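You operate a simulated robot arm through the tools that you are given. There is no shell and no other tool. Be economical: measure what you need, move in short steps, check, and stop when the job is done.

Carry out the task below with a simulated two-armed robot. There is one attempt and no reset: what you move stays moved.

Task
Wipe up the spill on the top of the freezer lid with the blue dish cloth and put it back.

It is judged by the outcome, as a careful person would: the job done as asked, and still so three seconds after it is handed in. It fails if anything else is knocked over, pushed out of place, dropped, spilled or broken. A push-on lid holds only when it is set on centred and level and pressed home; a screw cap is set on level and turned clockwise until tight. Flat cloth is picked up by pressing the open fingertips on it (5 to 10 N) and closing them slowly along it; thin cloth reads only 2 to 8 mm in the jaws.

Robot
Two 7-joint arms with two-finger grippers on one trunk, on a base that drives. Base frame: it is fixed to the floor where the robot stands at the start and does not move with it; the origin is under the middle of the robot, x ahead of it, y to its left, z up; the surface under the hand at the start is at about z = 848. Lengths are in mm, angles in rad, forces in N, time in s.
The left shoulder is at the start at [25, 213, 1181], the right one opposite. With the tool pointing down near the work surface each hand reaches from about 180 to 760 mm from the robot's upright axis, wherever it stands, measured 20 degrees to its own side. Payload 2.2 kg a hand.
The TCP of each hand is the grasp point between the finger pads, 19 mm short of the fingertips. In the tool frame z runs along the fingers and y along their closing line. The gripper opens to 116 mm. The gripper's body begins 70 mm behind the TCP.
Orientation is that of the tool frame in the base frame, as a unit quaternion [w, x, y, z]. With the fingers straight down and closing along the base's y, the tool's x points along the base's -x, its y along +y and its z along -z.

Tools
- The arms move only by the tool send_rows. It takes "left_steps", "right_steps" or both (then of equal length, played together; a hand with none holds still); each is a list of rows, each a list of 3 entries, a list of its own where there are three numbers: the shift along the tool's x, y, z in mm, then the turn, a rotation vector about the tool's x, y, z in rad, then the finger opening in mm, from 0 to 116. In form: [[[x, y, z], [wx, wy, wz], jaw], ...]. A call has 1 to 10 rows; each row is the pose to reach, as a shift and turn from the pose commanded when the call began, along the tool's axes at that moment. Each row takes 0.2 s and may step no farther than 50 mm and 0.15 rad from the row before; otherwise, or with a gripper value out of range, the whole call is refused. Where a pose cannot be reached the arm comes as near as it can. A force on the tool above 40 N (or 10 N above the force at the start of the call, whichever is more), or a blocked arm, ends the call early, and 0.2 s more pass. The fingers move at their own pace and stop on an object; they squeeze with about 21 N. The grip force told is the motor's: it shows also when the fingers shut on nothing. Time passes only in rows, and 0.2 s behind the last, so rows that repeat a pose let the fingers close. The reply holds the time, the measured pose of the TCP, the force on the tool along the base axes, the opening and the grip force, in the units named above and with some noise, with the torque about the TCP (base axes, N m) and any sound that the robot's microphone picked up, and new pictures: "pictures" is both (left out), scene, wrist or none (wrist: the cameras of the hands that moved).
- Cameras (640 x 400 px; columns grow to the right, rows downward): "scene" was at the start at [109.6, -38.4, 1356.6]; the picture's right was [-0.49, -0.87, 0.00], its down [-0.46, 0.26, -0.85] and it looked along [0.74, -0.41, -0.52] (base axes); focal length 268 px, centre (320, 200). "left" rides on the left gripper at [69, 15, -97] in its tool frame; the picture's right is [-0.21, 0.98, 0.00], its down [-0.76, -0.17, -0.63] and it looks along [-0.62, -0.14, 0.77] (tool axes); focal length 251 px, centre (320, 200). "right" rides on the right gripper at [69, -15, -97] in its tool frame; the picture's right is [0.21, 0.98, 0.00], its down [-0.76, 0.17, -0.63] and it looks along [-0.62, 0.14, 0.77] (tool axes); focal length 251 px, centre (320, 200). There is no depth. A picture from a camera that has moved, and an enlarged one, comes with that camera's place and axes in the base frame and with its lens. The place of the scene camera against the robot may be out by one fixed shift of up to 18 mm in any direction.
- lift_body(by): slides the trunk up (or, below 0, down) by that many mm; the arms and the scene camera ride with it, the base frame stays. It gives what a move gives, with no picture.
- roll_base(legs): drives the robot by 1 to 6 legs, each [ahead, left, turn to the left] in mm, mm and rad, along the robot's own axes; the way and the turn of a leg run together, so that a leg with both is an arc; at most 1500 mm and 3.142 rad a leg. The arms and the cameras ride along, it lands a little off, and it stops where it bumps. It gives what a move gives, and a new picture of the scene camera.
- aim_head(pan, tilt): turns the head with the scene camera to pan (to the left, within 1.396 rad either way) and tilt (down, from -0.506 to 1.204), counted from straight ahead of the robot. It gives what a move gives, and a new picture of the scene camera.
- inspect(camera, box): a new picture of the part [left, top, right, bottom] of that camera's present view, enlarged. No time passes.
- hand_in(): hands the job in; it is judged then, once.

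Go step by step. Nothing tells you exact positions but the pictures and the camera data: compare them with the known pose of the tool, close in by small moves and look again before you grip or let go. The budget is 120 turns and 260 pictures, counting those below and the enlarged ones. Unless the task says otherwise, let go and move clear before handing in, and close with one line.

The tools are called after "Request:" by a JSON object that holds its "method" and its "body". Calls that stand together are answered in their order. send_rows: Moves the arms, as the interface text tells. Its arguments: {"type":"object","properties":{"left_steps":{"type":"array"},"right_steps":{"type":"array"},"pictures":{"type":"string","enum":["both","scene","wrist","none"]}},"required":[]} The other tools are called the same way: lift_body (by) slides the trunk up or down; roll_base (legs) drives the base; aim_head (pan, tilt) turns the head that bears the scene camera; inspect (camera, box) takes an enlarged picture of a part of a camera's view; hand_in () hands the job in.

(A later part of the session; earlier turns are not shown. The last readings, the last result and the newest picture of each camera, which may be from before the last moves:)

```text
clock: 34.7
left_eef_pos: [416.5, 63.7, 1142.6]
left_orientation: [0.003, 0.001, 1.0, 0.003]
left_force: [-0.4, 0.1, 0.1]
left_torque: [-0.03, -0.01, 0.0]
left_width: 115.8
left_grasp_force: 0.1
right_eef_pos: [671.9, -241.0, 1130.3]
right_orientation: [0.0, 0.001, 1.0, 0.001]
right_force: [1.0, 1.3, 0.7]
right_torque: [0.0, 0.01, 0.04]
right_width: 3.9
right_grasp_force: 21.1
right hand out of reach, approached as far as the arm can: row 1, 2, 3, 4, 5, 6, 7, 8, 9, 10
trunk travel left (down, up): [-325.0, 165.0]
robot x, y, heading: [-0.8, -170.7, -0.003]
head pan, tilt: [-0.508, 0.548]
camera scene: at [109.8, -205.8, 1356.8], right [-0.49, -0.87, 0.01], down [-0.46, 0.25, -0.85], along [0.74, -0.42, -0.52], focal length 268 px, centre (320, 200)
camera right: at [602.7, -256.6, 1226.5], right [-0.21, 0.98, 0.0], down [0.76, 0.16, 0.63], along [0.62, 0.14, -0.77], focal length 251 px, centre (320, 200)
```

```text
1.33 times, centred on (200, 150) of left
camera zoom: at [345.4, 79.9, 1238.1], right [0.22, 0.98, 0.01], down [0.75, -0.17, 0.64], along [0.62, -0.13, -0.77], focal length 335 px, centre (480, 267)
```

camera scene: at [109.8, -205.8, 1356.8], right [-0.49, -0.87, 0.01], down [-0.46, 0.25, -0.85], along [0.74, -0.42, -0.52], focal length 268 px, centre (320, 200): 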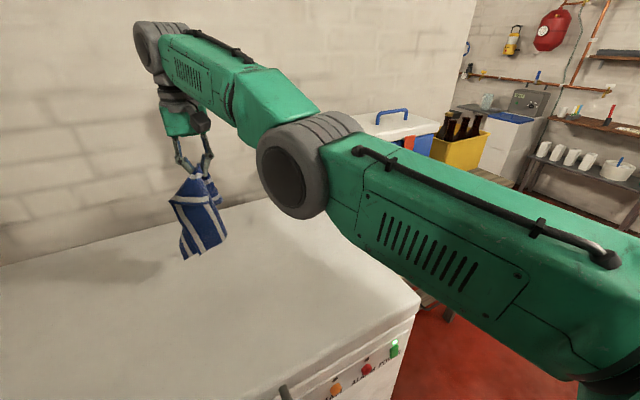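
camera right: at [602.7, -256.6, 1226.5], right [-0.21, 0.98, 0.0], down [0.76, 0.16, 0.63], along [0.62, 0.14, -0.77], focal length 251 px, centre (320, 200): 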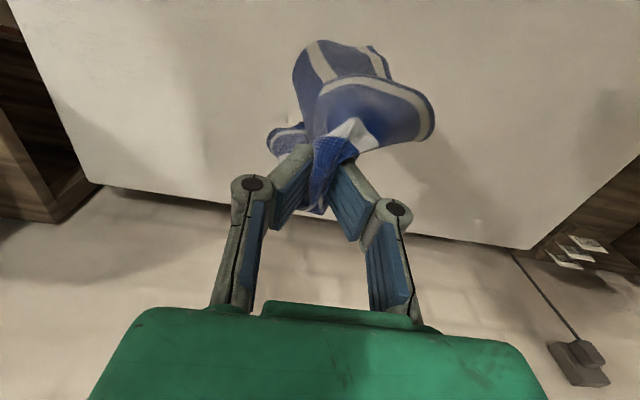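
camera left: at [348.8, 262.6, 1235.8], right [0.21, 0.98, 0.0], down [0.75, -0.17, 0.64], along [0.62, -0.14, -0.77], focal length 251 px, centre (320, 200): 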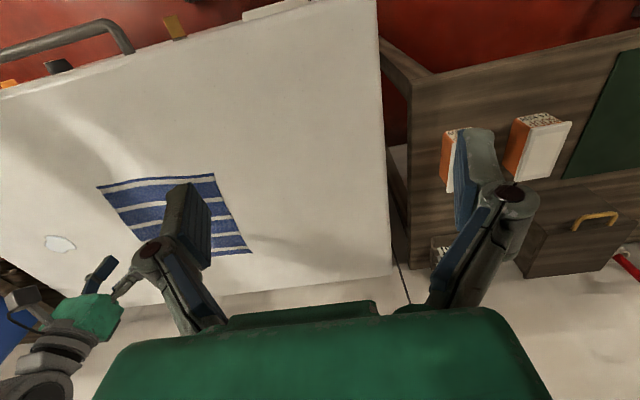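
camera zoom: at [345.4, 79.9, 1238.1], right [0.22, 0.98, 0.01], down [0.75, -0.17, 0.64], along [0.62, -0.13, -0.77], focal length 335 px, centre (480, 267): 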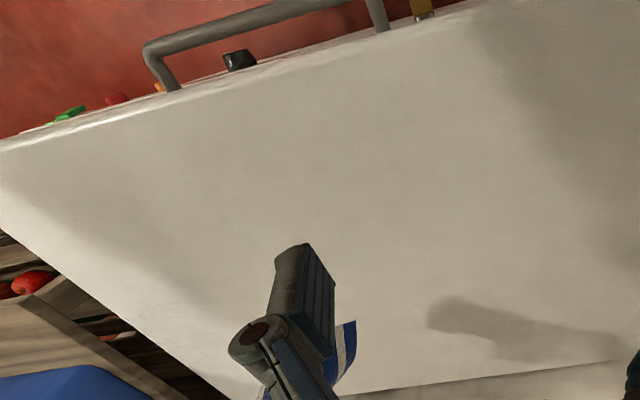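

Only faint streaks remain between y ≈ −400 and −610. I'll move the hand to get a view of the whole streaked zone.

Request:
{"method": "send_rows", "body": {"right_steps": [[[30, -20, 0], [0, 0, 0], 0], [[60, -45, 0], [0, 0, 0], 0], [[90, -70, 0], [0, 0, 0], 0], [[120, -95, 0], [0, 0, 0], 0], [[150, -120, 0], [0, 0, 0], 0], [[180, -145, 0], [0, 0, 0], 0], [[200, -170, 0], [0, 0, 0], 0], [[200, -170, 0], [0, 0, 0], 0]], "pictures": "wrist"}}

Request:
{"method": "inspect", "body": {"camera": "right", "box": [60, 0, 320, 200]}}

```text
clock: 36.5
left_eef_pos: [416.5, 61.6, 1143.3]
left_orientation: [0.004, 0.001, 1.0, 0.004]
left_force: [1.2, 0.2, 0.6]
left_torque: [0.03, 0.0, -0.01]
left_width: 116.1
left_grasp_force: 0.0
right_eef_pos: [686.8, -377.4, 1183.8]
right_orientation: [0.001, 0.001, 1.0, 0.003]
right_force: [-0.5, -0.5, 0.0]
right_torque: [-0.04, 0.04, 0.01]
right_width: 3.7
right_grasp_force: 20.9
right hand out of reach, approached as far as the arm can: row 1, 2, 3, 4, 5, 6, 7, 8
trunk travel left (down, up): [-325.0, 165.0]
robot x, y, heading: [-0.7, -175.1, -0.0]
head pan, tilt: [-0.508, 0.548]
camera right: at [618.4, -392.4, 1281.1], right [-0.21, 0.98, 0.0], down [0.75, 0.16, 0.64], along [0.62, 0.14, -0.77], focal length 251 px, centre (320, 200)
```

right: 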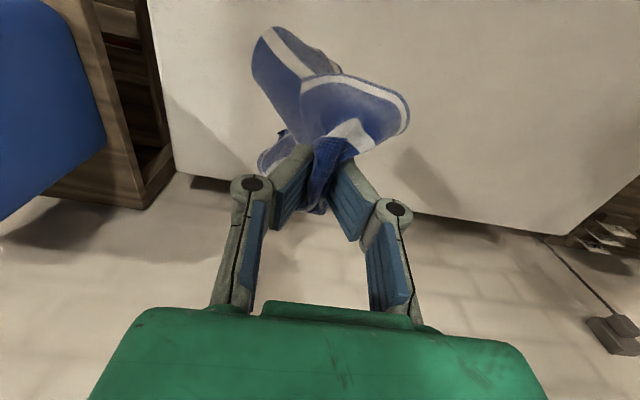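

```text
2.00 times, centred on (190, 100) of right
camera zoom: at [618.4, -392.4, 1281.1], right [-0.21, 0.98, 0.0], down [0.75, 0.16, 0.64], along [0.62, 0.14, -0.77], focal length 503 px, centre (580, 400)
```

zoom: 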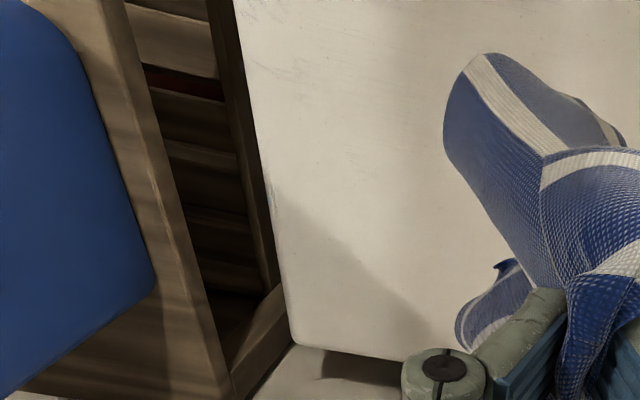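

Still out of reach at this height; I'll pull the hand toward the robot and lower.

Request:
{"method": "send_rows", "body": {"right_steps": [[[40, 0, 10], [0, 0, 0], 0], [[80, 0, 20], [0, 0, 0], 0], [[120, 0, 30], [0, 0, 0], 0], [[160, 0, 40], [0, 0, 0], 0], [[160, 0, 40], [0, 0, 0], 0]]}}

```text
clock: 37.7
left_eef_pos: [415.8, 61.4, 1141.9]
left_orientation: [0.003, 0.0, 1.0, 0.003]
left_force: [-0.3, -1.0, 0.4]
left_torque: [0.03, -0.03, -0.01]
left_width: 116.0
left_grasp_force: 0.0
right_eef_pos: [685.5, -356.4, 1186.1]
right_orientation: [0.002, 0.0, 1.0, 0.003]
right_force: [-0.7, 0.1, 0.5]
right_torque: [0.0, -0.02, -0.04]
right_width: 4.3
right_grasp_force: 21.0
right hand out of reach, approached as far as the arm can: row 1, 2, 3, 4, 5
trunk travel left (down, up): [-325.0, 165.0]
robot x, y, heading: [-2.3, -174.3, -0.001]
head pan, tilt: [-0.508, 0.548]
camera scene: at [110.3, -208.6, 1356.7], right [-0.49, -0.87, 0.0], down [-0.46, 0.25, -0.85], along [0.74, -0.42, -0.52], focal length 268 px, centre (320, 200)
camera right: at [615.7, -372.2, 1281.4], right [-0.21, 0.98, 0.0], down [0.75, 0.16, 0.64], along [0.62, 0.14, -0.77], focal length 251 px, centre (320, 200)
```

scene: 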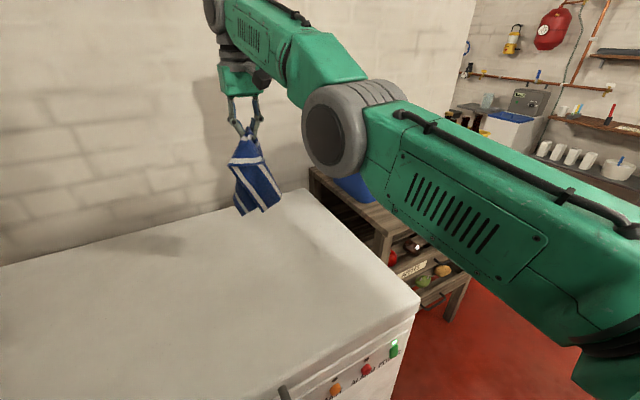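
right: 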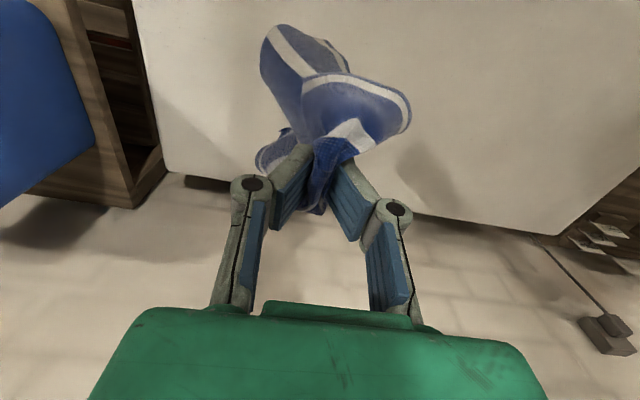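

The commanded pose has probably run away from the real one while the arm sits near a singularity. I'll command it back out to a mid-range, lower pose.

Request:
{"method": "send_rows", "body": {"right_steps": [[[-50, 0, 0], [0, 0, 0], 0], [[-100, 0, 0], [0, 0, 0], 0], [[-150, 0, 0], [0, 0, 0], 0], [[-200, 0, 0], [0, 0, 0], 0], [[-250, 0, 0], [0, 0, 0], 0], [[-290, 0, 0], [0, 0, 0], 0]], "pictures": "none"}}

```text
clock: 39.1
left_eef_pos: [415.2, 63.0, 1141.9]
left_orientation: [0.004, 0.001, 1.0, 0.004]
left_force: [1.0, -0.4, -0.7]
left_torque: [-0.05, 0.01, -0.01]
left_width: 116.1
left_grasp_force: 0.1
right_eef_pos: [699.9, -375.3, 1148.7]
right_orientation: [0.003, 0.0, 1.0, 0.003]
right_force: [-1.0, 0.5, -0.8]
right_torque: [0.01, 0.02, 0.04]
right_width: 3.8
right_grasp_force: 20.8
right hand out of reach, approached as far as the arm can: row 1, 2, 3, 4, 5, 6
trunk travel left (down, up): [-325.0, 165.0]
robot x, y, heading: [0.6, -174.8, -0.0]
head pan, tilt: [-0.508, 0.548]
```

Request:
{"method": "send_rows", "body": {"right_steps": [[[-40, 0, 20], [0, 0, 0], 0], [[-80, 0, 40], [0, 0, 0], 0], [[-80, 0, 80], [0, 0, 0], 0], [[-80, 0, 110], [0, 0, 0], 0], [[-80, 0, 140], [0, 0, 0], 0], [[-80, 0, 140], [0, 0, 0], 0]], "pictures": "none"}}

```text
clock: 40.5
left_eef_pos: [416.2, 61.7, 1141.3]
left_orientation: [0.003, 0.002, 1.0, 0.003]
left_force: [0.3, -0.1, -0.2]
left_torque: [-0.01, 0.0, -0.03]
left_width: 116.2
left_grasp_force: 0.0
right_eef_pos: [722.8, -388.9, 1033.7]
right_orientation: [0.003, -0.001, 1.0, 0.003]
right_force: [0.0, -0.1, -0.1]
right_torque: [0.03, -0.02, -0.03]
right_width: 3.9
right_grasp_force: 20.8
right hand out of reach, approached as far as the arm can: row 1, 2, 3, 4, 5, 6
trunk travel left (down, up): [-325.0, 165.0]
robot x, y, heading: [-3.7, -175.7, -0.001]
head pan, tilt: [-0.508, 0.548]
```

Request:
{"method": "send_rows", "body": {"right_steps": [[[0, 0, 0], [0, -0.12, 0], 0], [[0, 0, 0], [0, -0.25, 0], 0], [[0, 0, 0], [0, -0.38, 0], 0], [[0, 0, 0], [0, -0.5, 0], 0], [[0, 0, 0], [0, -0.5, 0], 0]], "pictures": "scene"}}

```text
clock: 41.7
left_eef_pos: [415.3, 60.3, 1141.5]
left_orientation: [0.004, 0.001, 1.0, 0.003]
left_force: [0.1, 0.3, 0.3]
left_torque: [-0.02, 0.02, 0.02]
left_width: 115.9
left_grasp_force: 0.2
right_eef_pos: [819.3, -378.0, 1044.3]
right_orientation: [0.25, 0.001, 0.968, 0.003]
right_force: [0.0, 0.1, -0.1]
right_torque: [-0.02, -0.03, 0.0]
right_width: 4.0
right_grasp_force: 21.1
right hand out of reach, approached as far as the arm can: row 1, 2, 3, 4, 5
trunk travel left (down, up): [-325.0, 165.0]
robot x, y, heading: [-3.1, -177.7, -0.0]
head pan, tilt: [-0.508, 0.548]
camera scene: at [110.1, -210.3, 1356.7], right [-0.49, -0.87, 0.0], down [-0.46, 0.25, -0.85], along [0.74, -0.42, -0.52], focal length 268 px, centre (320, 200)
```

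scene: 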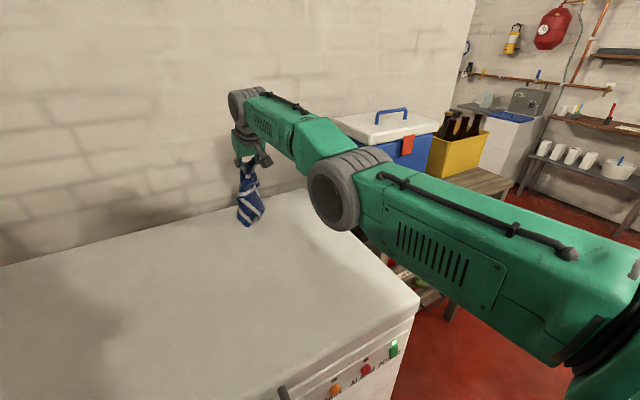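

The elbow seems to have gone over-straight and is locked at its limit. I'll undo the tilt, push the target outward, and then bring it down and in so the elbow flexes the right way.

Request:
{"method": "send_rows", "body": {"right_steps": [[[0, 0, 0], [0, 0.13, 0], 0], [[0, 0, 0], [0, 0.26, 0], 0], [[0, 0, 0], [0, 0.39, 0], 0], [[0, 0, 0], [0, 0.5, 0], 0], [[0, 0, 0], [0, 0.5, 0], 0]], "pictures": "none"}}

Request:
{"method": "send_rows", "body": {"right_steps": [[[-45, 0, 0], [0, 0, 0], 0], [[-90, 0, 0], [0, 0, 0], 0], [[-135, 0, 0], [0, 0, 0], 0], [[-160, 0, 20], [0, 0, 0], 0], [[-160, 0, 40], [0, 0, 0], 0]], "pictures": "scene"}}

```text
clock: 42.9
left_eef_pos: [418.4, 62.7, 1140.6]
left_orientation: [0.002, 0.001, 1.0, 0.003]
left_force: [1.0, 0.3, 0.0]
left_torque: [-0.01, 0.03, 0.04]
left_width: 116.1
left_grasp_force: 0.1
right_eef_pos: [730.6, -394.4, 1033.7]
right_orientation: [0.015, 0.001, 1.0, 0.002]
right_force: [-0.1, 0.8, -0.2]
right_torque: [-0.01, 0.03, -0.01]
right_width: 4.0
right_grasp_force: 21.8
right hand out of reach, approached as far as the arm can: row 1, 2, 3, 4, 5
trunk travel left (down, up): [-325.0, 165.0]
robot x, y, heading: [-0.1, -174.8, -0.0]
head pan, tilt: [-0.508, 0.548]
```

```text
clock: 44.1
left_eef_pos: [415.8, 62.3, 1141.6]
left_orientation: [0.003, 0.001, 1.0, 0.003]
left_force: [0.3, -0.1, 0.0]
left_torque: [0.02, 0.02, 0.01]
left_width: 116.3
left_grasp_force: 0.2
right_eef_pos: [726.8, -405.1, 1009.5]
right_orientation: [0.003, 0.001, 1.0, 0.003]
right_force: [0.0, -0.6, 0.6]
right_torque: [0.01, 0.04, 0.03]
right_width: 4.0
right_grasp_force: 20.9
right hand out of reach, approached as far as the arm can: row 1, 2, 3, 4, 5
trunk travel left (down, up): [-325.0, 165.0]
robot x, y, heading: [2.0, -175.1, -0.002]
head pan, tilt: [-0.508, 0.548]
camera scene: at [110.9, -209.3, 1356.6], right [-0.49, -0.87, 0.0], down [-0.46, 0.25, -0.85], along [0.74, -0.42, -0.52], focal length 268 px, centre (320, 200)
```

scene: 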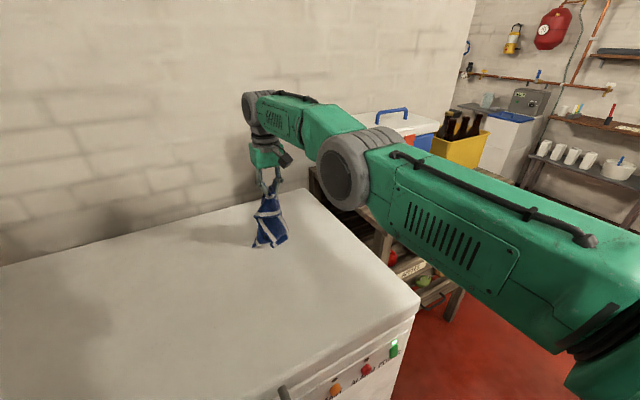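

Request:
{"method": "send_rows", "body": {"right_steps": [[[0, 0, 10], [0, 0, 0], 0], [[40, 0, 10], [0, 0, 0], 0], [[80, 0, 10], [0, 0, 0], 0], [[120, 0, 10], [0, 0, 0], 0], [[150, 0, 10], [0, 0, 0], 0], [[150, 0, 10], [0, 0, 0], 0]], "pictures": "scene"}}

```text
clock: 45.5
left_eef_pos: [416.0, 62.9, 1142.9]
left_orientation: [0.004, 0.001, 1.0, 0.003]
left_force: [0.7, 0.3, 0.7]
left_torque: [0.04, 0.01, 0.02]
left_width: 116.0
left_grasp_force: 0.0
right_eef_pos: [722.6, -400.2, 1003.2]
right_orientation: [0.002, 0.0, 1.0, 0.003]
right_force: [0.7, 0.0, -0.1]
right_torque: [0.0, -0.04, 0.01]
right_width: 3.7
right_grasp_force: 21.2
right hand out of reach, approached as far as the arm can: row 2, 3, 4, 5, 6
trunk travel left (down, up): [-325.0, 165.0]
robot x, y, heading: [-4.2, -175.3, -0.007]
head pan, tilt: [-0.508, 0.548]
camera scene: at [110.5, -209.0, 1356.7], right [-0.49, -0.87, 0.0], down [-0.46, 0.25, -0.85], along [0.74, -0.42, -0.52], focal length 268 px, centre (320, 200)
```

scene: 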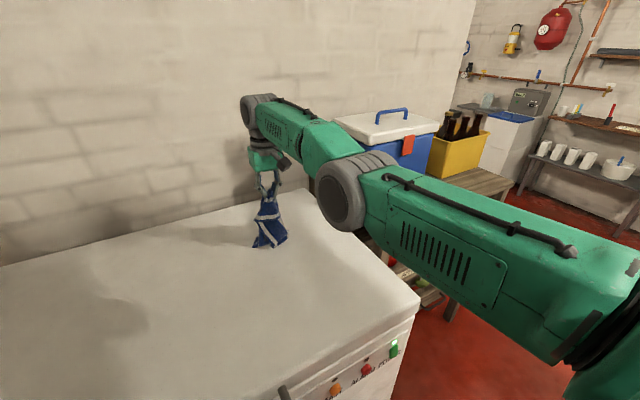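

Pushing straight in stays blocked; the move down was reachable. I'll go fully outward, then down with only a slight inward component so the elbow flexes.

Request:
{"method": "send_rows", "body": {"right_steps": [[[-40, 0, 0], [0, 0, 0], 0], [[-60, 0, 0], [0, 0, 0], 0]], "pictures": "none"}}

Request:
{"method": "send_rows", "body": {"right_steps": [[[0, 0, 20], [0, 0, 0], 0], [[2, 0, 40], [0, 0, 0], 0], [[6, 0, 60], [0, 0, 0], 0], [[12, 0, 75], [0, 0, 0], 0], [[20, 0, 85], [0, 0, 0], 0], [[35, 0, 90], [0, 0, 0], 0]], "pictures": "none"}}

```text
clock: 46.1
left_eef_pos: [416.1, 62.3, 1141.3]
left_orientation: [0.003, 0.001, 1.0, 0.003]
left_force: [-0.1, 0.0, 0.0]
left_torque: [-0.01, 0.01, -0.02]
left_width: 116.2
left_grasp_force: 0.0
right_eef_pos: [727.2, -404.4, 1002.3]
right_orientation: [0.003, 0.001, 1.0, 0.003]
right_force: [0.0, 0.0, -0.5]
right_torque: [-0.01, -0.01, 0.02]
right_width: 3.7
right_grasp_force: 21.2
right hand out of reach, approached as far as the arm can: row 1, 2
trunk travel left (down, up): [-325.0, 165.0]
robot x, y, heading: [2.0, -173.9, -0.004]
head pan, tilt: [-0.508, 0.548]
```

```text
clock: 47.5
left_eef_pos: [415.4, 62.8, 1143.1]
left_orientation: [0.003, 0.001, 1.0, 0.003]
left_force: [0.8, 0.5, -0.6]
left_torque: [0.0, 0.01, 0.03]
left_width: 115.9
left_grasp_force: 0.0
right_eef_pos: [690.6, -405.8, 911.6]
right_orientation: [0.003, -0.001, 1.0, 0.002]
right_force: [0.1, 0.6, 0.3]
right_torque: [0.03, -0.01, 0.02]
right_width: 3.8
right_grasp_force: 21.0
trunk travel left (down, up): [-325.0, 165.0]
robot x, y, heading: [1.5, -178.2, -0.002]
head pan, tilt: [-0.508, 0.548]
```

The arm is freed. The cloth is now bunched beneath the fingers, which makes a good pad; I'll lower it onto the streaked area.

Request:
{"method": "send_rows", "body": {"right_steps": [[[15, 0, 10], [0, 0, 0], 0], [[25, 0, 18], [0, 0, 0], 0], [[25, 0, 25], [0, 0, 0], 0], [[25, 0, 31], [0, 0, 0], 0]]}}

```text
clock: 48.5
left_eef_pos: [415.3, 62.5, 1141.5]
left_orientation: [0.005, 0.0, 1.0, 0.003]
left_force: [-0.8, 0.0, 0.8]
left_torque: [-0.03, 0.0, -0.02]
left_width: 116.1
left_grasp_force: 0.1
right_eef_pos: [663.9, -407.1, 880.6]
right_orientation: [0.003, 0.0, 1.0, 0.003]
right_force: [0.3, -0.5, 0.3]
right_torque: [-0.02, 0.0, 0.0]
right_width: 3.7
right_grasp_force: 20.7
trunk travel left (down, up): [-325.0, 165.0]
robot x, y, heading: [1.7, -177.4, -0.0]
head pan, tilt: [-0.508, 0.548]
camera scene: at [110.0, -209.1, 1356.7], right [-0.49, -0.87, 0.0], down [-0.46, 0.25, -0.85], along [0.74, -0.42, -0.52], focal length 268 px, centre (320, 200)
camera right: at [595.1, -422.3, 977.9], right [-0.21, 0.98, 0.0], down [0.75, 0.16, 0.64], along [0.62, 0.14, -0.77], focal length 251 px, centre (320, 200)
```

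scene: 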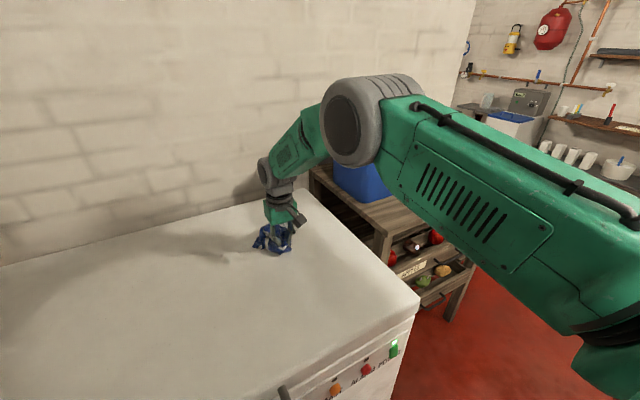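
right: 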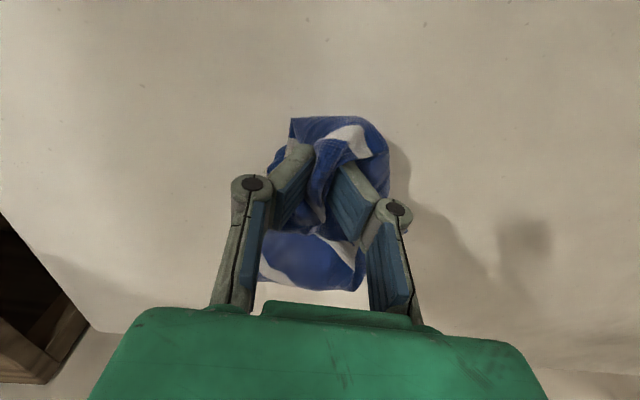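

A good pad. I'll inspect the area quickly for residue before rubbing.

Request:
{"method": "inspect", "body": {"camera": "right", "box": [0, 0, 320, 200]}}

Request:
{"method": "inspect", "body": {"camera": "scene", "box": [230, 180, 390, 280]}}

```text
2.00 times, centred on (160, 100) of right
camera zoom: at [595.1, -422.3, 977.9], right [-0.21, 0.98, 0.0], down [0.75, 0.16, 0.64], along [0.62, 0.14, -0.77], focal length 503 px, centre (640, 400)
```

zoom: 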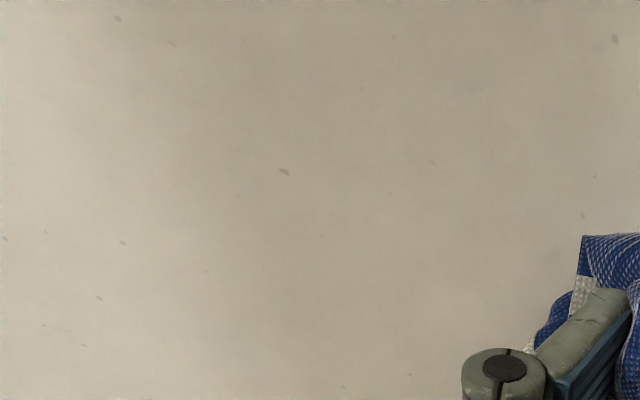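

```text
4.00 times, centred on (310, 230) of scene
camera zoom: at [110.0, -209.1, 1356.7], right [-0.49, -0.87, 0.0], down [-0.46, 0.25, -0.85], along [0.74, -0.42, -0.52], focal length 1072 px, centre (360, 80)
```

zoom: 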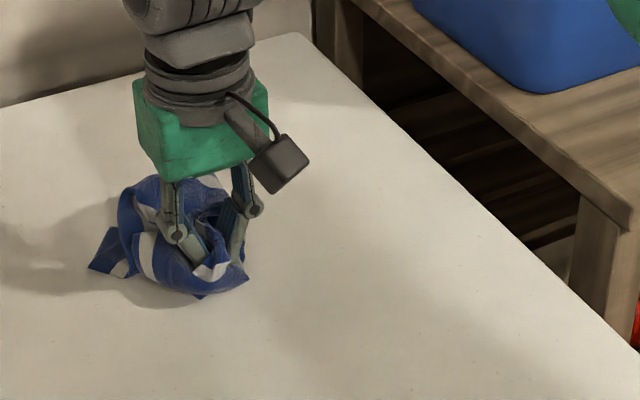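

The lid looks clean and dry now. Next I'll lift the cloth, retract, and drive left so I can lay it out in its old place.

Request:
{"method": "send_rows", "body": {"right_steps": [[[15, 0, -25], [0, 0, 0], 0], [[30, 0, -55], [0, 0, 0], 0], [[50, 0, -90], [0, 0, 0], 0], [[70, 0, -125], [0, 0, 0], 0], [[90, 0, -160], [0, 0, 0], 0], [[105, 0, -190], [0, 0, 0], 0], [[115, 0, -220], [0, 0, 0], 0], [[115, 0, -240], [0, 0, 0], 0], [[115, 0, -240], [0, 0, 0], 0]]}}

Request:
{"method": "inspect", "body": {"camera": "right", "box": [0, 0, 400, 250]}}

```text
clock: 50.5
left_eef_pos: [415.4, 61.7, 1141.2]
left_orientation: [0.002, 0.001, 1.0, 0.003]
left_force: [1.1, -0.1, -0.1]
left_torque: [-0.01, -0.02, 0.02]
left_width: 116.1
left_grasp_force: 0.2
right_eef_pos: [548.4, -406.8, 1123.2]
right_orientation: [0.002, 0.0, 1.0, 0.003]
right_force: [0.1, -0.1, -0.2]
right_torque: [-0.03, 0.02, 0.02]
right_width: 4.0
right_grasp_force: 21.0
trunk travel left (down, up): [-325.0, 165.0]
robot x, y, heading: [-3.8, -175.3, -0.004]
head pan, tilt: [-0.508, 0.548]
camera scene: at [109.4, -209.1, 1356.7], right [-0.49, -0.87, 0.0], down [-0.46, 0.25, -0.85], along [0.74, -0.42, -0.52], focal length 268 px, centre (320, 200)
camera right: at [478.7, -422.5, 1218.7], right [-0.21, 0.98, 0.0], down [0.75, 0.16, 0.64], along [0.62, 0.14, -0.77], focal length 251 px, centre (320, 200)
```

scene: 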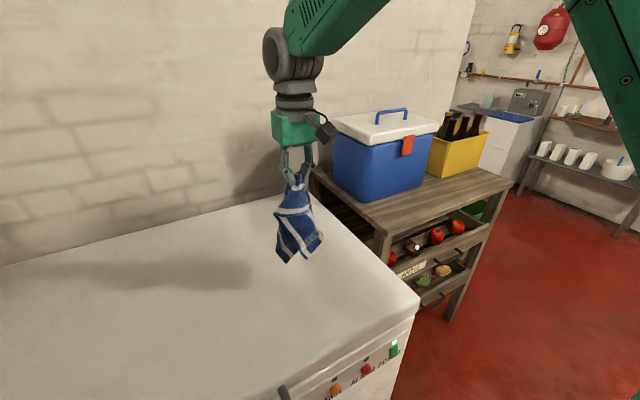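
right: 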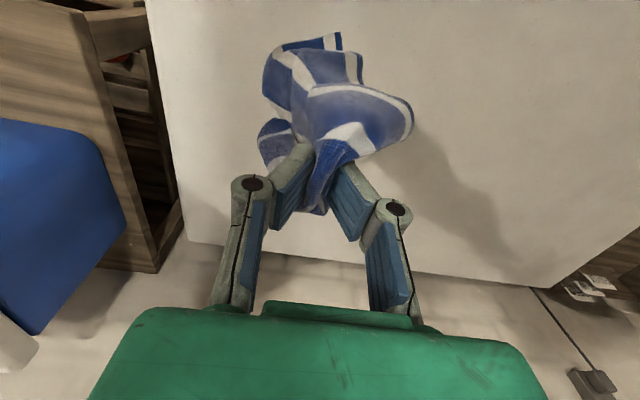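

```text
1.60 times, centred on (200, 125) of right
camera zoom: at [478.7, -422.5, 1218.7], right [-0.21, 0.98, 0.0], down [0.75, 0.16, 0.64], along [0.62, 0.14, -0.77], focal length 402 px, centre (512, 320)
```

zoom: 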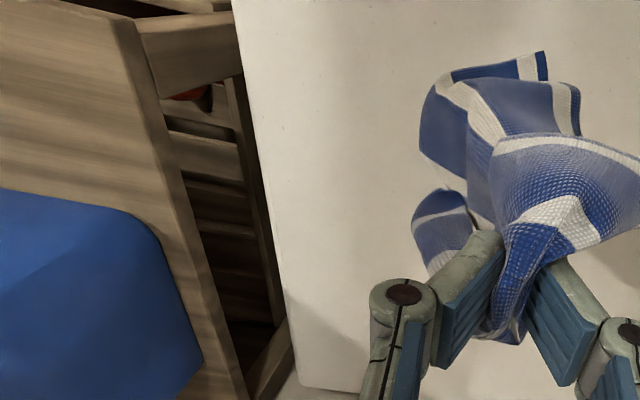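

The lid is clean. I'll roll left with the cloth held high.

Request:
{"method": "roll_base", "body": {"legs": [[0, 300, 0]]}}

```text
clock: 52.5
left_eef_pos: [414.1, 335.0, 1147.9]
left_orientation: [0.004, -0.001, 1.0, 0.013]
left_force: [-0.8, -1.3, 0.1]
left_torque: [0.13, -0.03, -0.04]
left_width: 116.0
left_grasp_force: 0.1
right_eef_pos: [548.7, -131.2, 1117.4]
right_orientation: [0.003, -0.001, 1.0, 0.014]
right_force: [0.2, -0.9, -0.8]
right_torque: [0.12, 0.01, 0.01]
right_width: 3.8
right_grasp_force: 20.7
trunk travel left (down, up): [-325.0, 165.0]
robot x, y, heading: [0.3, 120.4, 0.007]
head pan, tilt: [-0.508, 0.548]
camera scene: at [109.5, 64.1, 1355.8], right [-0.48, -0.88, -0.01], down [-0.46, 0.27, -0.85], along [0.75, -0.4, -0.53], focal length 268 px, centre (320, 200)
```

scene: 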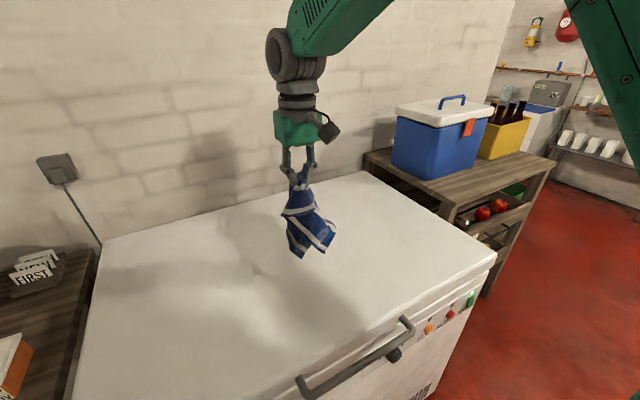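

I'll move over the left end of the old place, then lay the cloth down with an arc toward −y.

Request:
{"method": "send_rows", "body": {"right_steps": [[[-20, 35, 0], [0, 0, 0], 0], [[-40, 70, 5], [0, 0, 0], 0], [[-60, 105, 15], [0, 0, 0], 0], [[-80, 140, 30], [0, 0, 0], 0], [[-98, 175, 45], [0, 0, 0], 0], [[-98, 175, 65], [0, 0, 0], 0], [[-98, 175, 65], [0, 0, 0], 0], [[-98, 175, 65], [0, 0, 0], 0]]}}

```text
clock: 54.3
left_eef_pos: [410.9, 335.0, 1148.1]
left_orientation: [0.005, 0.001, 1.0, 0.011]
left_force: [0.1, -1.0, 0.3]
left_torque: [-0.02, 0.0, -0.01]
left_width: 116.0
left_grasp_force: 0.0
right_eef_pos: [641.8, 46.1, 1061.4]
right_orientation: [0.004, 0.0, 1.0, 0.013]
right_force: [-0.5, -1.1, -0.4]
right_torque: [0.04, 0.01, 0.0]
right_width: 3.5
right_grasp_force: 21.1
trunk travel left (down, up): [-325.0, 165.0]
robot x, y, heading: [-0.8, 116.0, 0.001]
head pan, tilt: [-0.508, 0.548]
camera scene: at [110.0, 64.5, 1356.0], right [-0.48, -0.88, -0.01], down [-0.46, 0.26, -0.85], along [0.74, -0.41, -0.53], focal length 268 px, centre (320, 200)
camera right: at [573.1, 27.9, 1157.3], right [-0.21, 0.98, 0.02], down [0.75, 0.15, 0.64], along [0.62, 0.15, -0.77], focal length 251 px, centre (320, 200)
```

scene: 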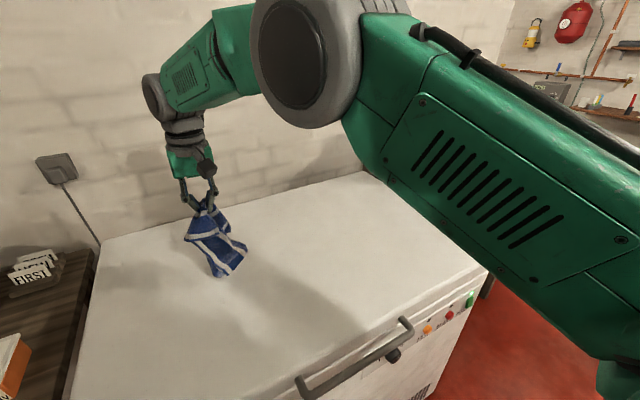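
right: 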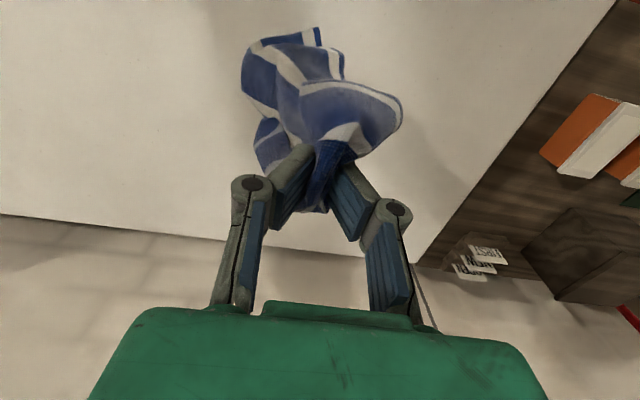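

Request:
{"method": "send_rows", "body": {"right_steps": [[[0, 0, 25], [0, 0, 0], 0], [[0, -25, 50], [0, 0, 0], 0], [[0, -60, 70], [0, 0, 0], 0], [[0, -95, 92], [0, 0, 0], 0], [[0, -130, 116], [0, 0, 0], 0], [[0, -162, 142], [0, 0, 0], 0], [[0, -190, 166], [0, 0, 0], 0], [[0, -215, 178], [0, 0, 0], 0], [[0, -240, 182], [0, 0, 0], 0], [[0, -255, 184], [0, 0, 0], 0]]}}

```text
clock: 56.5
left_eef_pos: [409.9, 370.5, 1142.4]
left_orientation: [0.006, -0.001, 1.0, 0.0]
left_force: [0.0, 0.5, 0.5]
left_torque: [-0.09, 0.02, 0.03]
left_width: 115.9
left_grasp_force: 0.0
right_eef_pos: [645.9, -178.0, 877.8]
right_orientation: [0.004, -0.002, 1.0, 0.0]
right_force: [-0.4, 1.6, 0.0]
right_torque: [-0.07, 0.03, 0.03]
right_width: 3.7
right_grasp_force: 20.7
trunk travel left (down, up): [-325.0, 165.0]
robot x, y, heading: [3.9, 126.2, 0.008]
head pan, tilt: [-0.508, 0.548]
camera scene: at [110.0, 105.9, 1357.1], right [-0.48, -0.88, 0.01], down [-0.46, 0.24, -0.86], along [0.75, -0.42, -0.52], focal length 268 px, centre (320, 200)
camera right: at [576.9, -192.8, 974.7], right [-0.22, 0.98, 0.0], down [0.75, 0.17, 0.64], along [0.62, 0.14, -0.77], focal length 251 px, centre (320, 200)
```

scene: 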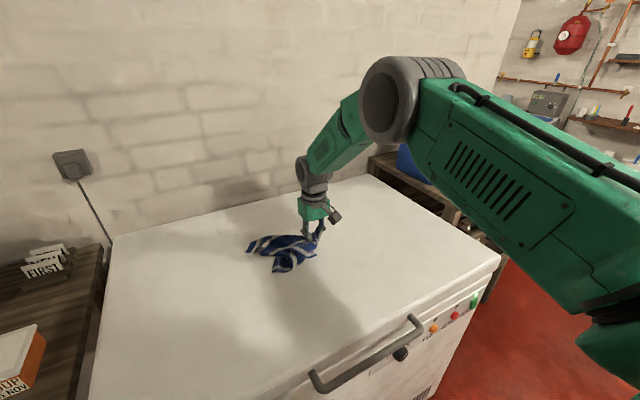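
right: 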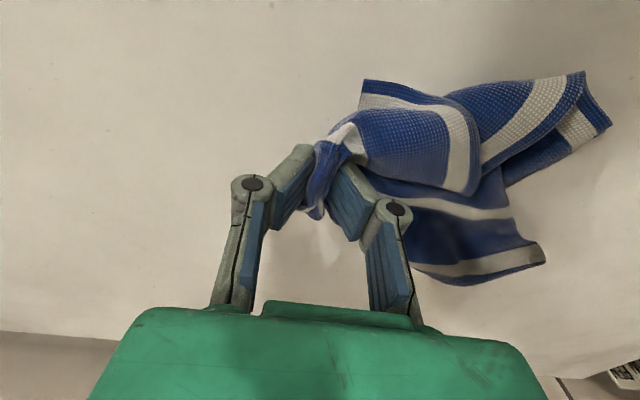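

The cloth is laid down but folded up. I'll release it, raise the hand, and look at how it lies.

Request:
{"method": "send_rows", "body": {"right_steps": [[[0, -5, 8], [0, 0, 0], 0], [[0, -5, 7], [0, 0, 0], 15], [[0, -5, 5], [0, 0, 0], 40], [[0, -5, -25], [0, 0, 0], 60], [[25, -30, -60], [0, 0, 0], 60], [[50, -60, -90], [0, 0, 0], 60], [[75, -75, -120], [0, 0, 0], 60], [[75, -75, -150], [0, 0, 0], 60], [[75, -75, -150], [0, 0, 0], 60]]}}

Request:
{"method": "inspect", "body": {"camera": "scene", "box": [200, 180, 360, 300]}}

```text
clock: 58.5
left_eef_pos: [412.6, 350.0, 1145.4]
left_orientation: [0.005, 0.0, 1.0, 0.007]
left_force: [0.7, -0.8, 0.4]
left_torque: [0.0, 0.0, -0.01]
left_width: 116.2
left_grasp_force: 0.0
right_eef_pos: [567.1, -275.1, 1022.5]
right_orientation: [0.003, -0.001, 1.0, 0.007]
right_force: [0.0, 0.4, -1.3]
right_torque: [0.02, 0.0, -0.05]
right_width: 60.0
right_grasp_force: 0.1
trunk travel left (down, up): [-325.0, 165.0]
robot x, y, heading: [-0.2, 119.4, 0.006]
head pan, tilt: [-0.508, 0.548]
camera scene: at [110.0, 83.3, 1356.6], right [-0.48, -0.88, 0.0], down [-0.46, 0.25, -0.85], along [0.75, -0.41, -0.52], focal length 268 px, centre (320, 200)
camera right: at [497.9, -291.3, 1118.9], right [-0.22, 0.98, 0.01], down [0.75, 0.16, 0.64], along [0.62, 0.15, -0.77], focal length 251 px, centre (320, 200)
```

scene: 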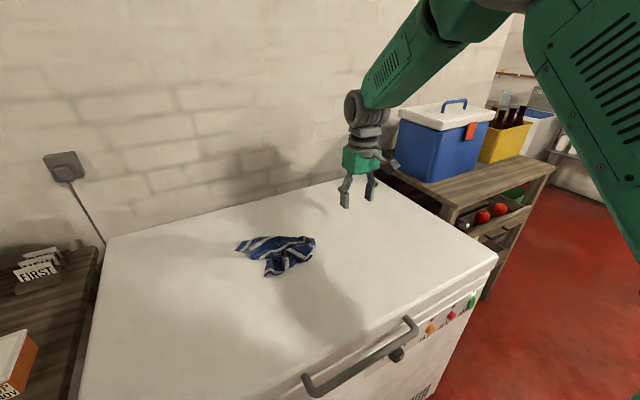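
right: 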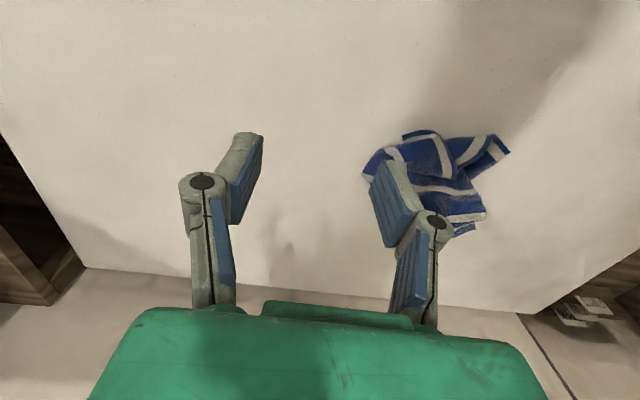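

```text
3.33 times, centred on (280, 240) of scene
camera zoom: at [110.0, 83.3, 1356.6], right [-0.48, -0.88, 0.0], down [-0.46, 0.25, -0.85], along [0.75, -0.41, -0.52], focal length 893 px, centre (453, 67)
```

zoom: 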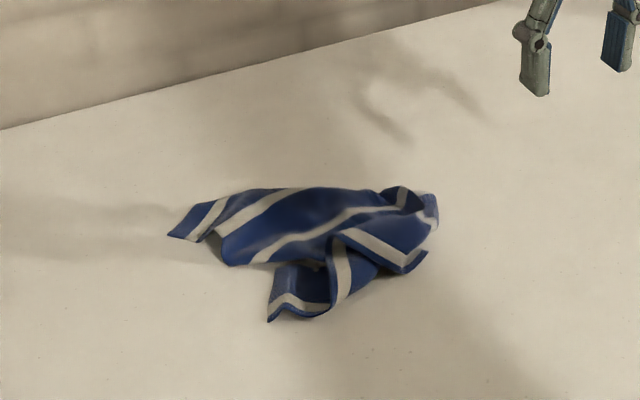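

The cloth lies folded with two left corners visible: far-left at about (720, 20) and near-left at about (592, −24). I'll spread it by pulling corners, beginning with the near-left one.

Request:
{"method": "send_rows", "body": {"right_steps": [[[-5, 40, 10], [0, 0, 0], 50], [[-10, 80, 20], [0, 0, 0], 50], [[-15, 120, 35], [0, 0, 0], 50], [[-20, 160, 50], [0, 0, 0], 50], [[-25, 200, 70], [0, 0, 0], 50], [[-28, 235, 95], [0, 0, 0], 50], [[-28, 235, 95], [0, 0, 0], 50]], "pictures": "wrist"}}

```text
clock: 60.1
left_eef_pos: [410.7, 359.7, 1144.1]
left_orientation: [0.005, 0.0, 1.0, 0.004]
left_force: [0.3, -0.2, 0.5]
left_torque: [-0.04, -0.03, 0.02]
left_width: 116.1
left_grasp_force: 0.1
right_eef_pos: [597.0, -27.9, 930.6]
right_orientation: [0.004, 0.0, 1.0, 0.004]
right_force: [-0.3, 0.1, -0.5]
right_torque: [-0.04, -0.06, -0.01]
right_width: 50.2
right_grasp_force: 0.1
trunk travel left (down, up): [-325.0, 165.0]
robot x, y, heading: [-1.8, 118.5, 0.001]
head pan, tilt: [-0.508, 0.548]
camera right: at [526.9, -44.0, 1026.4], right [-0.22, 0.98, 0.01], down [0.75, 0.16, 0.64], along [0.62, 0.14, -0.77], focal length 251 px, centre (320, 200)
```

right: 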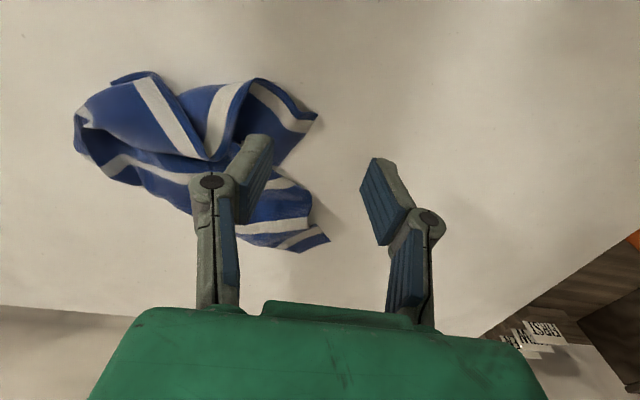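

I'll pinch just inside the near-left corner, which is at about (596, −32).

Request:
{"method": "send_rows", "body": {"right_steps": [[[-9, -27, 10], [0, 0, 0], 26], [[-9, -27, 35], [0, 0, 0], 26], [[-9, -27, 52], [0, 0, 0], 26], [[-9, -27, 58], [0, 0, 0], 26], [[-9, -27, 61], [0, 0, 0], 26], [[-9, -27, 62.5], [0, 0, 0], 26]], "pictures": "wrist"}}

```text
clock: 61.5
left_eef_pos: [409.8, 354.2, 1145.5]
left_orientation: [0.006, 0.0, 1.0, 0.005]
left_force: [-0.2, 0.3, 0.0]
left_torque: [0.0, 0.01, -0.01]
left_width: 116.0
left_grasp_force: 0.0
right_eef_pos: [606.3, -59.0, 869.0]
right_orientation: [0.005, 0.0, 1.0, 0.005]
right_force: [0.4, -0.1, 8.0]
right_torque: [0.01, 0.06, 0.01]
right_width: 20.6
right_grasp_force: 0.0
trunk travel left (down, up): [-325.0, 165.0]
robot x, y, heading: [-1.4, 124.5, -0.001]
head pan, tilt: [-0.508, 0.548]
camera right: at [536.6, -75.6, 964.6], right [-0.22, 0.98, 0.01], down [0.75, 0.16, 0.64], along [0.63, 0.14, -0.77], focal length 251 px, centre (320, 200)
```

right: 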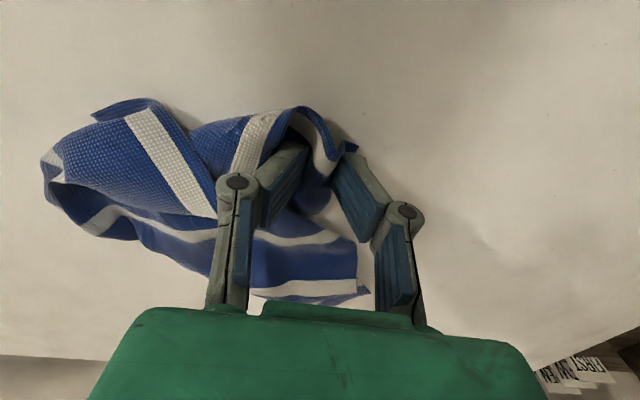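

Contact at 8 N with cloth between the fingers; closing slowly.

Request:
{"method": "send_rows", "body": {"right_steps": [[[0, 0, 0], [0, 0, 0], 18], [[0, 0, 0], [0, 0, 0], 13], [[0, 0, 0], [0, 0, 0], 8], [[0, 0, 0], [0, 0, 0], 4], [[0, 0, 0], [0, 0, 0], 0], [[0, 0, 0], [0, 0, 0], 0], [[0, 0, -15], [0, 0, 0], 0], [[0, 0, -25], [0, 0, 0], 0]], "pictures": "wrist"}}

```text
clock: 63.3
left_eef_pos: [410.1, 354.3, 1144.4]
left_orientation: [0.006, -0.001, 1.0, 0.005]
left_force: [-0.2, 0.3, 0.2]
left_torque: [-0.02, -0.04, 0.0]
left_width: 115.8
left_grasp_force: 0.0
right_eef_pos: [606.0, -57.2, 894.6]
right_orientation: [0.003, -0.001, 1.0, 0.006]
right_force: [-0.3, -0.7, 0.2]
right_torque: [0.0, 0.03, -0.01]
right_width: 3.6
right_grasp_force: 20.8
trunk travel left (down, up): [-325.0, 165.0]
robot x, y, heading: [-0.7, 121.5, 0.001]
head pan, tilt: [-0.508, 0.548]
camera right: at [536.3, -73.2, 990.8], right [-0.22, 0.98, 0.01], down [0.75, 0.16, 0.64], along [0.62, 0.14, -0.77], focal length 251 px, centre (320, 200)
```

right: 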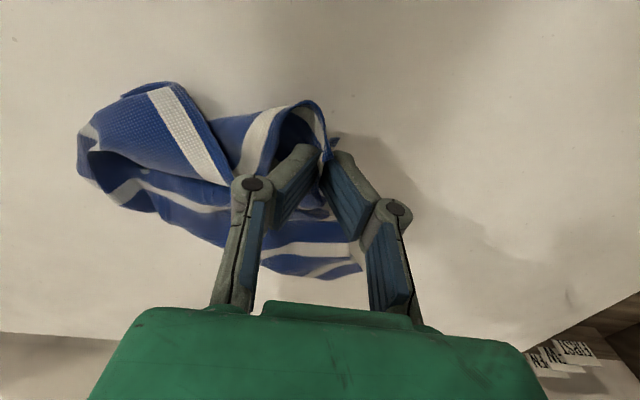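

Corner held. I'll pull it toward its old place at about (545, 15).

Request:
{"method": "send_rows", "body": {"right_steps": [[[12, 15, 8], [0, 0, 0], 0], [[24, 30, 12], [0, 0, 0], 0], [[36, 45, 14], [0, 0, 0], 0], [[48, 60, 16], [0, 0, 0], 0], [[60, 72, 18], [0, 0, 0], 0], [[60, 72, 22], [0, 0, 0], 0], [[60, 72, 22], [0, 0, 0], 20], [[60, 72, 0], [0, 0, 0], 40], [[80, 90, -40], [0, 0, 0], 40], [[100, 105, -75], [0, 0, 0], 40]]}}

Request:
{"method": "inspect", "body": {"camera": "scene", "box": [200, 180, 360, 300]}}

```text
clock: 65.5
left_eef_pos: [410.5, 356.3, 1144.2]
left_orientation: [0.006, -0.001, 1.0, 0.005]
left_force: [0.9, -0.6, 0.6]
left_torque: [0.02, -0.01, 0.04]
left_width: 115.7
left_grasp_force: 0.0
right_eef_pos: [505.4, 47.7, 967.2]
right_orientation: [0.002, 0.003, 1.0, 0.007]
right_force: [-0.2, 0.4, 0.0]
right_torque: [0.03, -0.02, 0.01]
right_width: 39.9
right_grasp_force: 0.0
trunk travel left (down, up): [-325.0, 165.0]
robot x, y, heading: [2.0, 121.9, 0.002]
head pan, tilt: [-0.508, 0.548]
camera scene: at [107.6, 89.7, 1357.1], right [-0.48, -0.88, 0.0], down [-0.46, 0.25, -0.85], along [0.75, -0.41, -0.52], focal length 268 px, centre (320, 200)
camera right: at [436.4, 31.9, 1064.3], right [-0.21, 0.98, 0.01], down [0.75, 0.15, 0.64], along [0.62, 0.14, -0.77], focal length 251 px, centre (320, 200)
```

scene: 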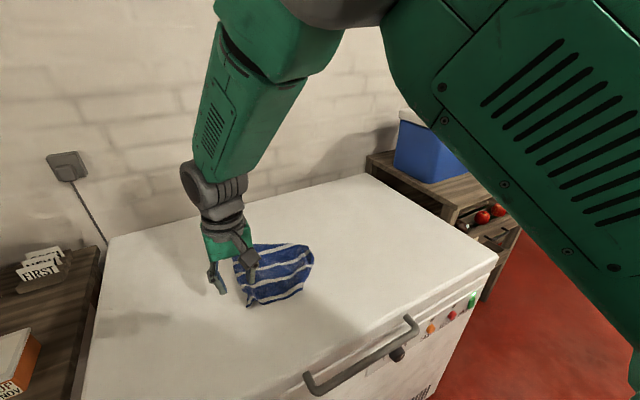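
right: 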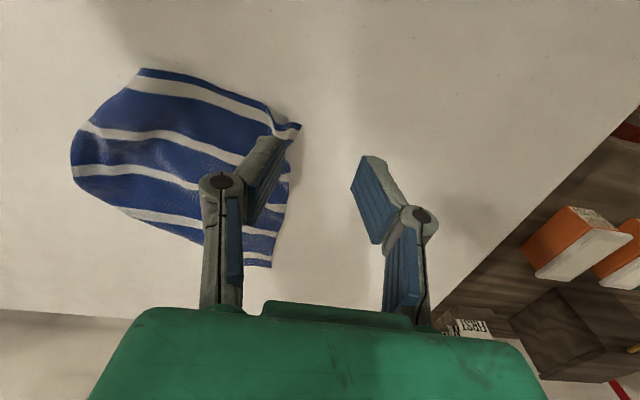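

```text
3.33 times, centred on (280, 240) of scene
camera zoom: at [107.6, 89.7, 1357.1], right [-0.48, -0.88, 0.0], down [-0.46, 0.25, -0.85], along [0.75, -0.41, -0.52], focal length 893 px, centre (453, 67)
```

zoom: 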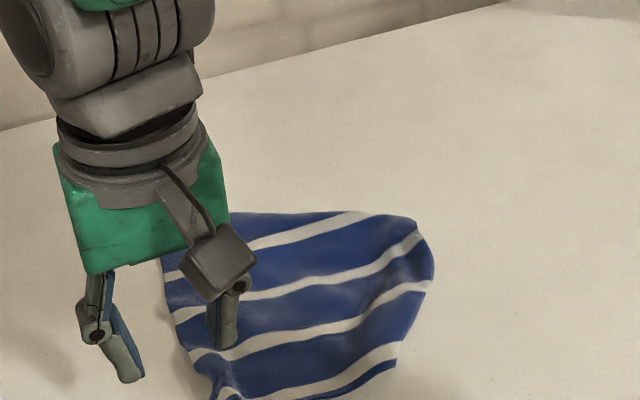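

That opened it nicely. The right side is still partly tucked under; I'll move the hand over the right end and look.

Request:
{"method": "send_rows", "body": {"right_steps": [[[-5, -45, 0], [0, 0, 0], 50], [[-10, -90, 0], [0, 0, 0], 50], [[-15, -135, 0], [0, 0, 0], 50], [[-20, -180, 0], [0, 0, 0], 50], [[-20, -225, 0], [0, 0, 0], 50], [[-20, -265, 0], [0, 0, 0], 50], [[-20, -265, 0], [0, 0, 0], 50]]}}

Request:
{"method": "inspect", "body": {"camera": "right", "box": [240, 0, 640, 250]}}

Request:
{"method": "inspect", "body": {"camera": "scene", "box": [200, 200, 360, 320]}}

```text
clock: 67.1
left_eef_pos: [411.6, 353.4, 1146.1]
left_orientation: [0.006, -0.001, 1.0, 0.007]
left_force: [-0.1, 0.0, -0.6]
left_torque: [0.0, -0.02, 0.0]
left_width: 116.2
left_grasp_force: 0.0
right_eef_pos: [524.9, -219.9, 964.2]
right_orientation: [0.003, 0.0, 1.0, 0.005]
right_force: [-0.6, -0.3, 0.4]
right_torque: [0.01, 0.0, 0.04]
right_width: 50.1
right_grasp_force: 0.1
trunk travel left (down, up): [-325.0, 165.0]
robot x, y, heading: [-2.4, 122.2, 0.006]
head pan, tilt: [-0.508, 0.548]
camera scene: at [109.2, 84.2, 1356.7], right [-0.48, -0.88, 0.0], down [-0.46, 0.25, -0.85], along [0.75, -0.41, -0.52], focal length 268 px, centre (320, 200)
camera right: at [455.4, -236.3, 1061.1], right [-0.22, 0.98, 0.01], down [0.75, 0.16, 0.64], along [0.62, 0.15, -0.77], focal length 251 px, centre (320, 200)
```

scene: 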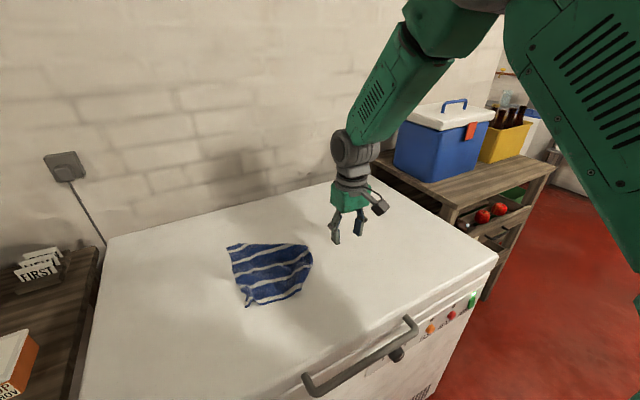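
right: 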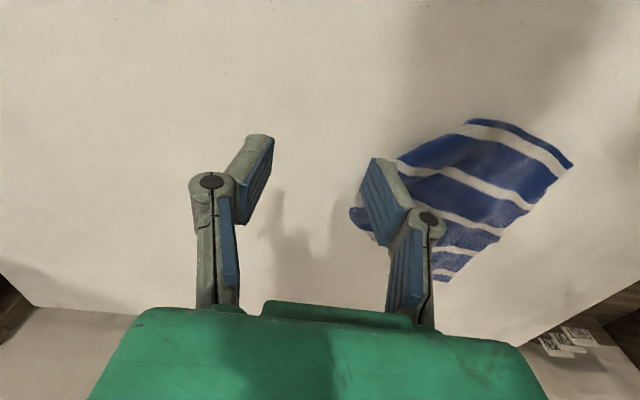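

```text
1.60 times, centred on (440, 125) of right
camera zoom: at [455.4, -236.3, 1061.1], right [-0.22, 0.98, 0.01], down [0.75, 0.16, 0.64], along [0.62, 0.15, -0.77], focal length 402 px, centre (128, 320)
```

zoom: 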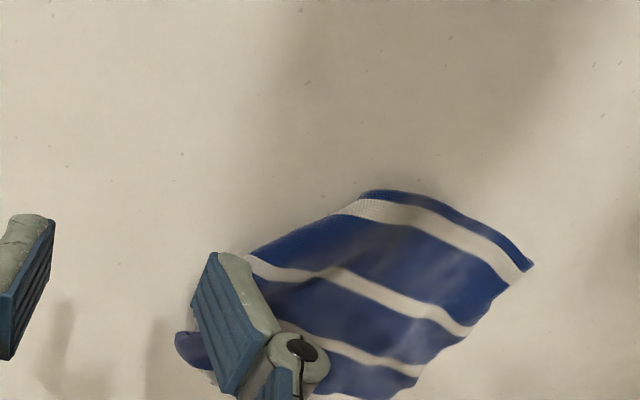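

```text
3.33 times, centred on (280, 260) of scene
camera zoom: at [109.2, 84.2, 1356.7], right [-0.48, -0.88, 0.0], down [-0.46, 0.25, -0.85], along [0.75, -0.41, -0.52], focal length 893 px, centre (453, 0)
```

zoom: 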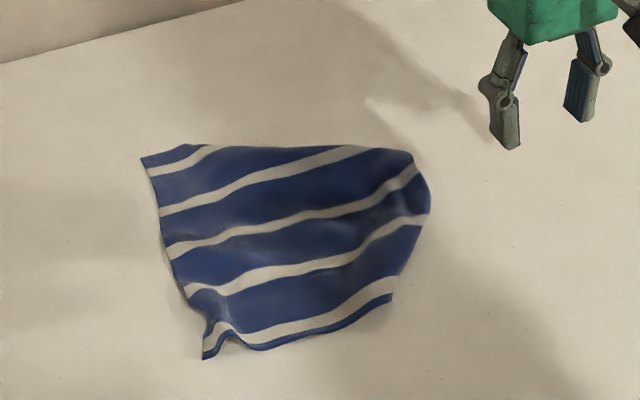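

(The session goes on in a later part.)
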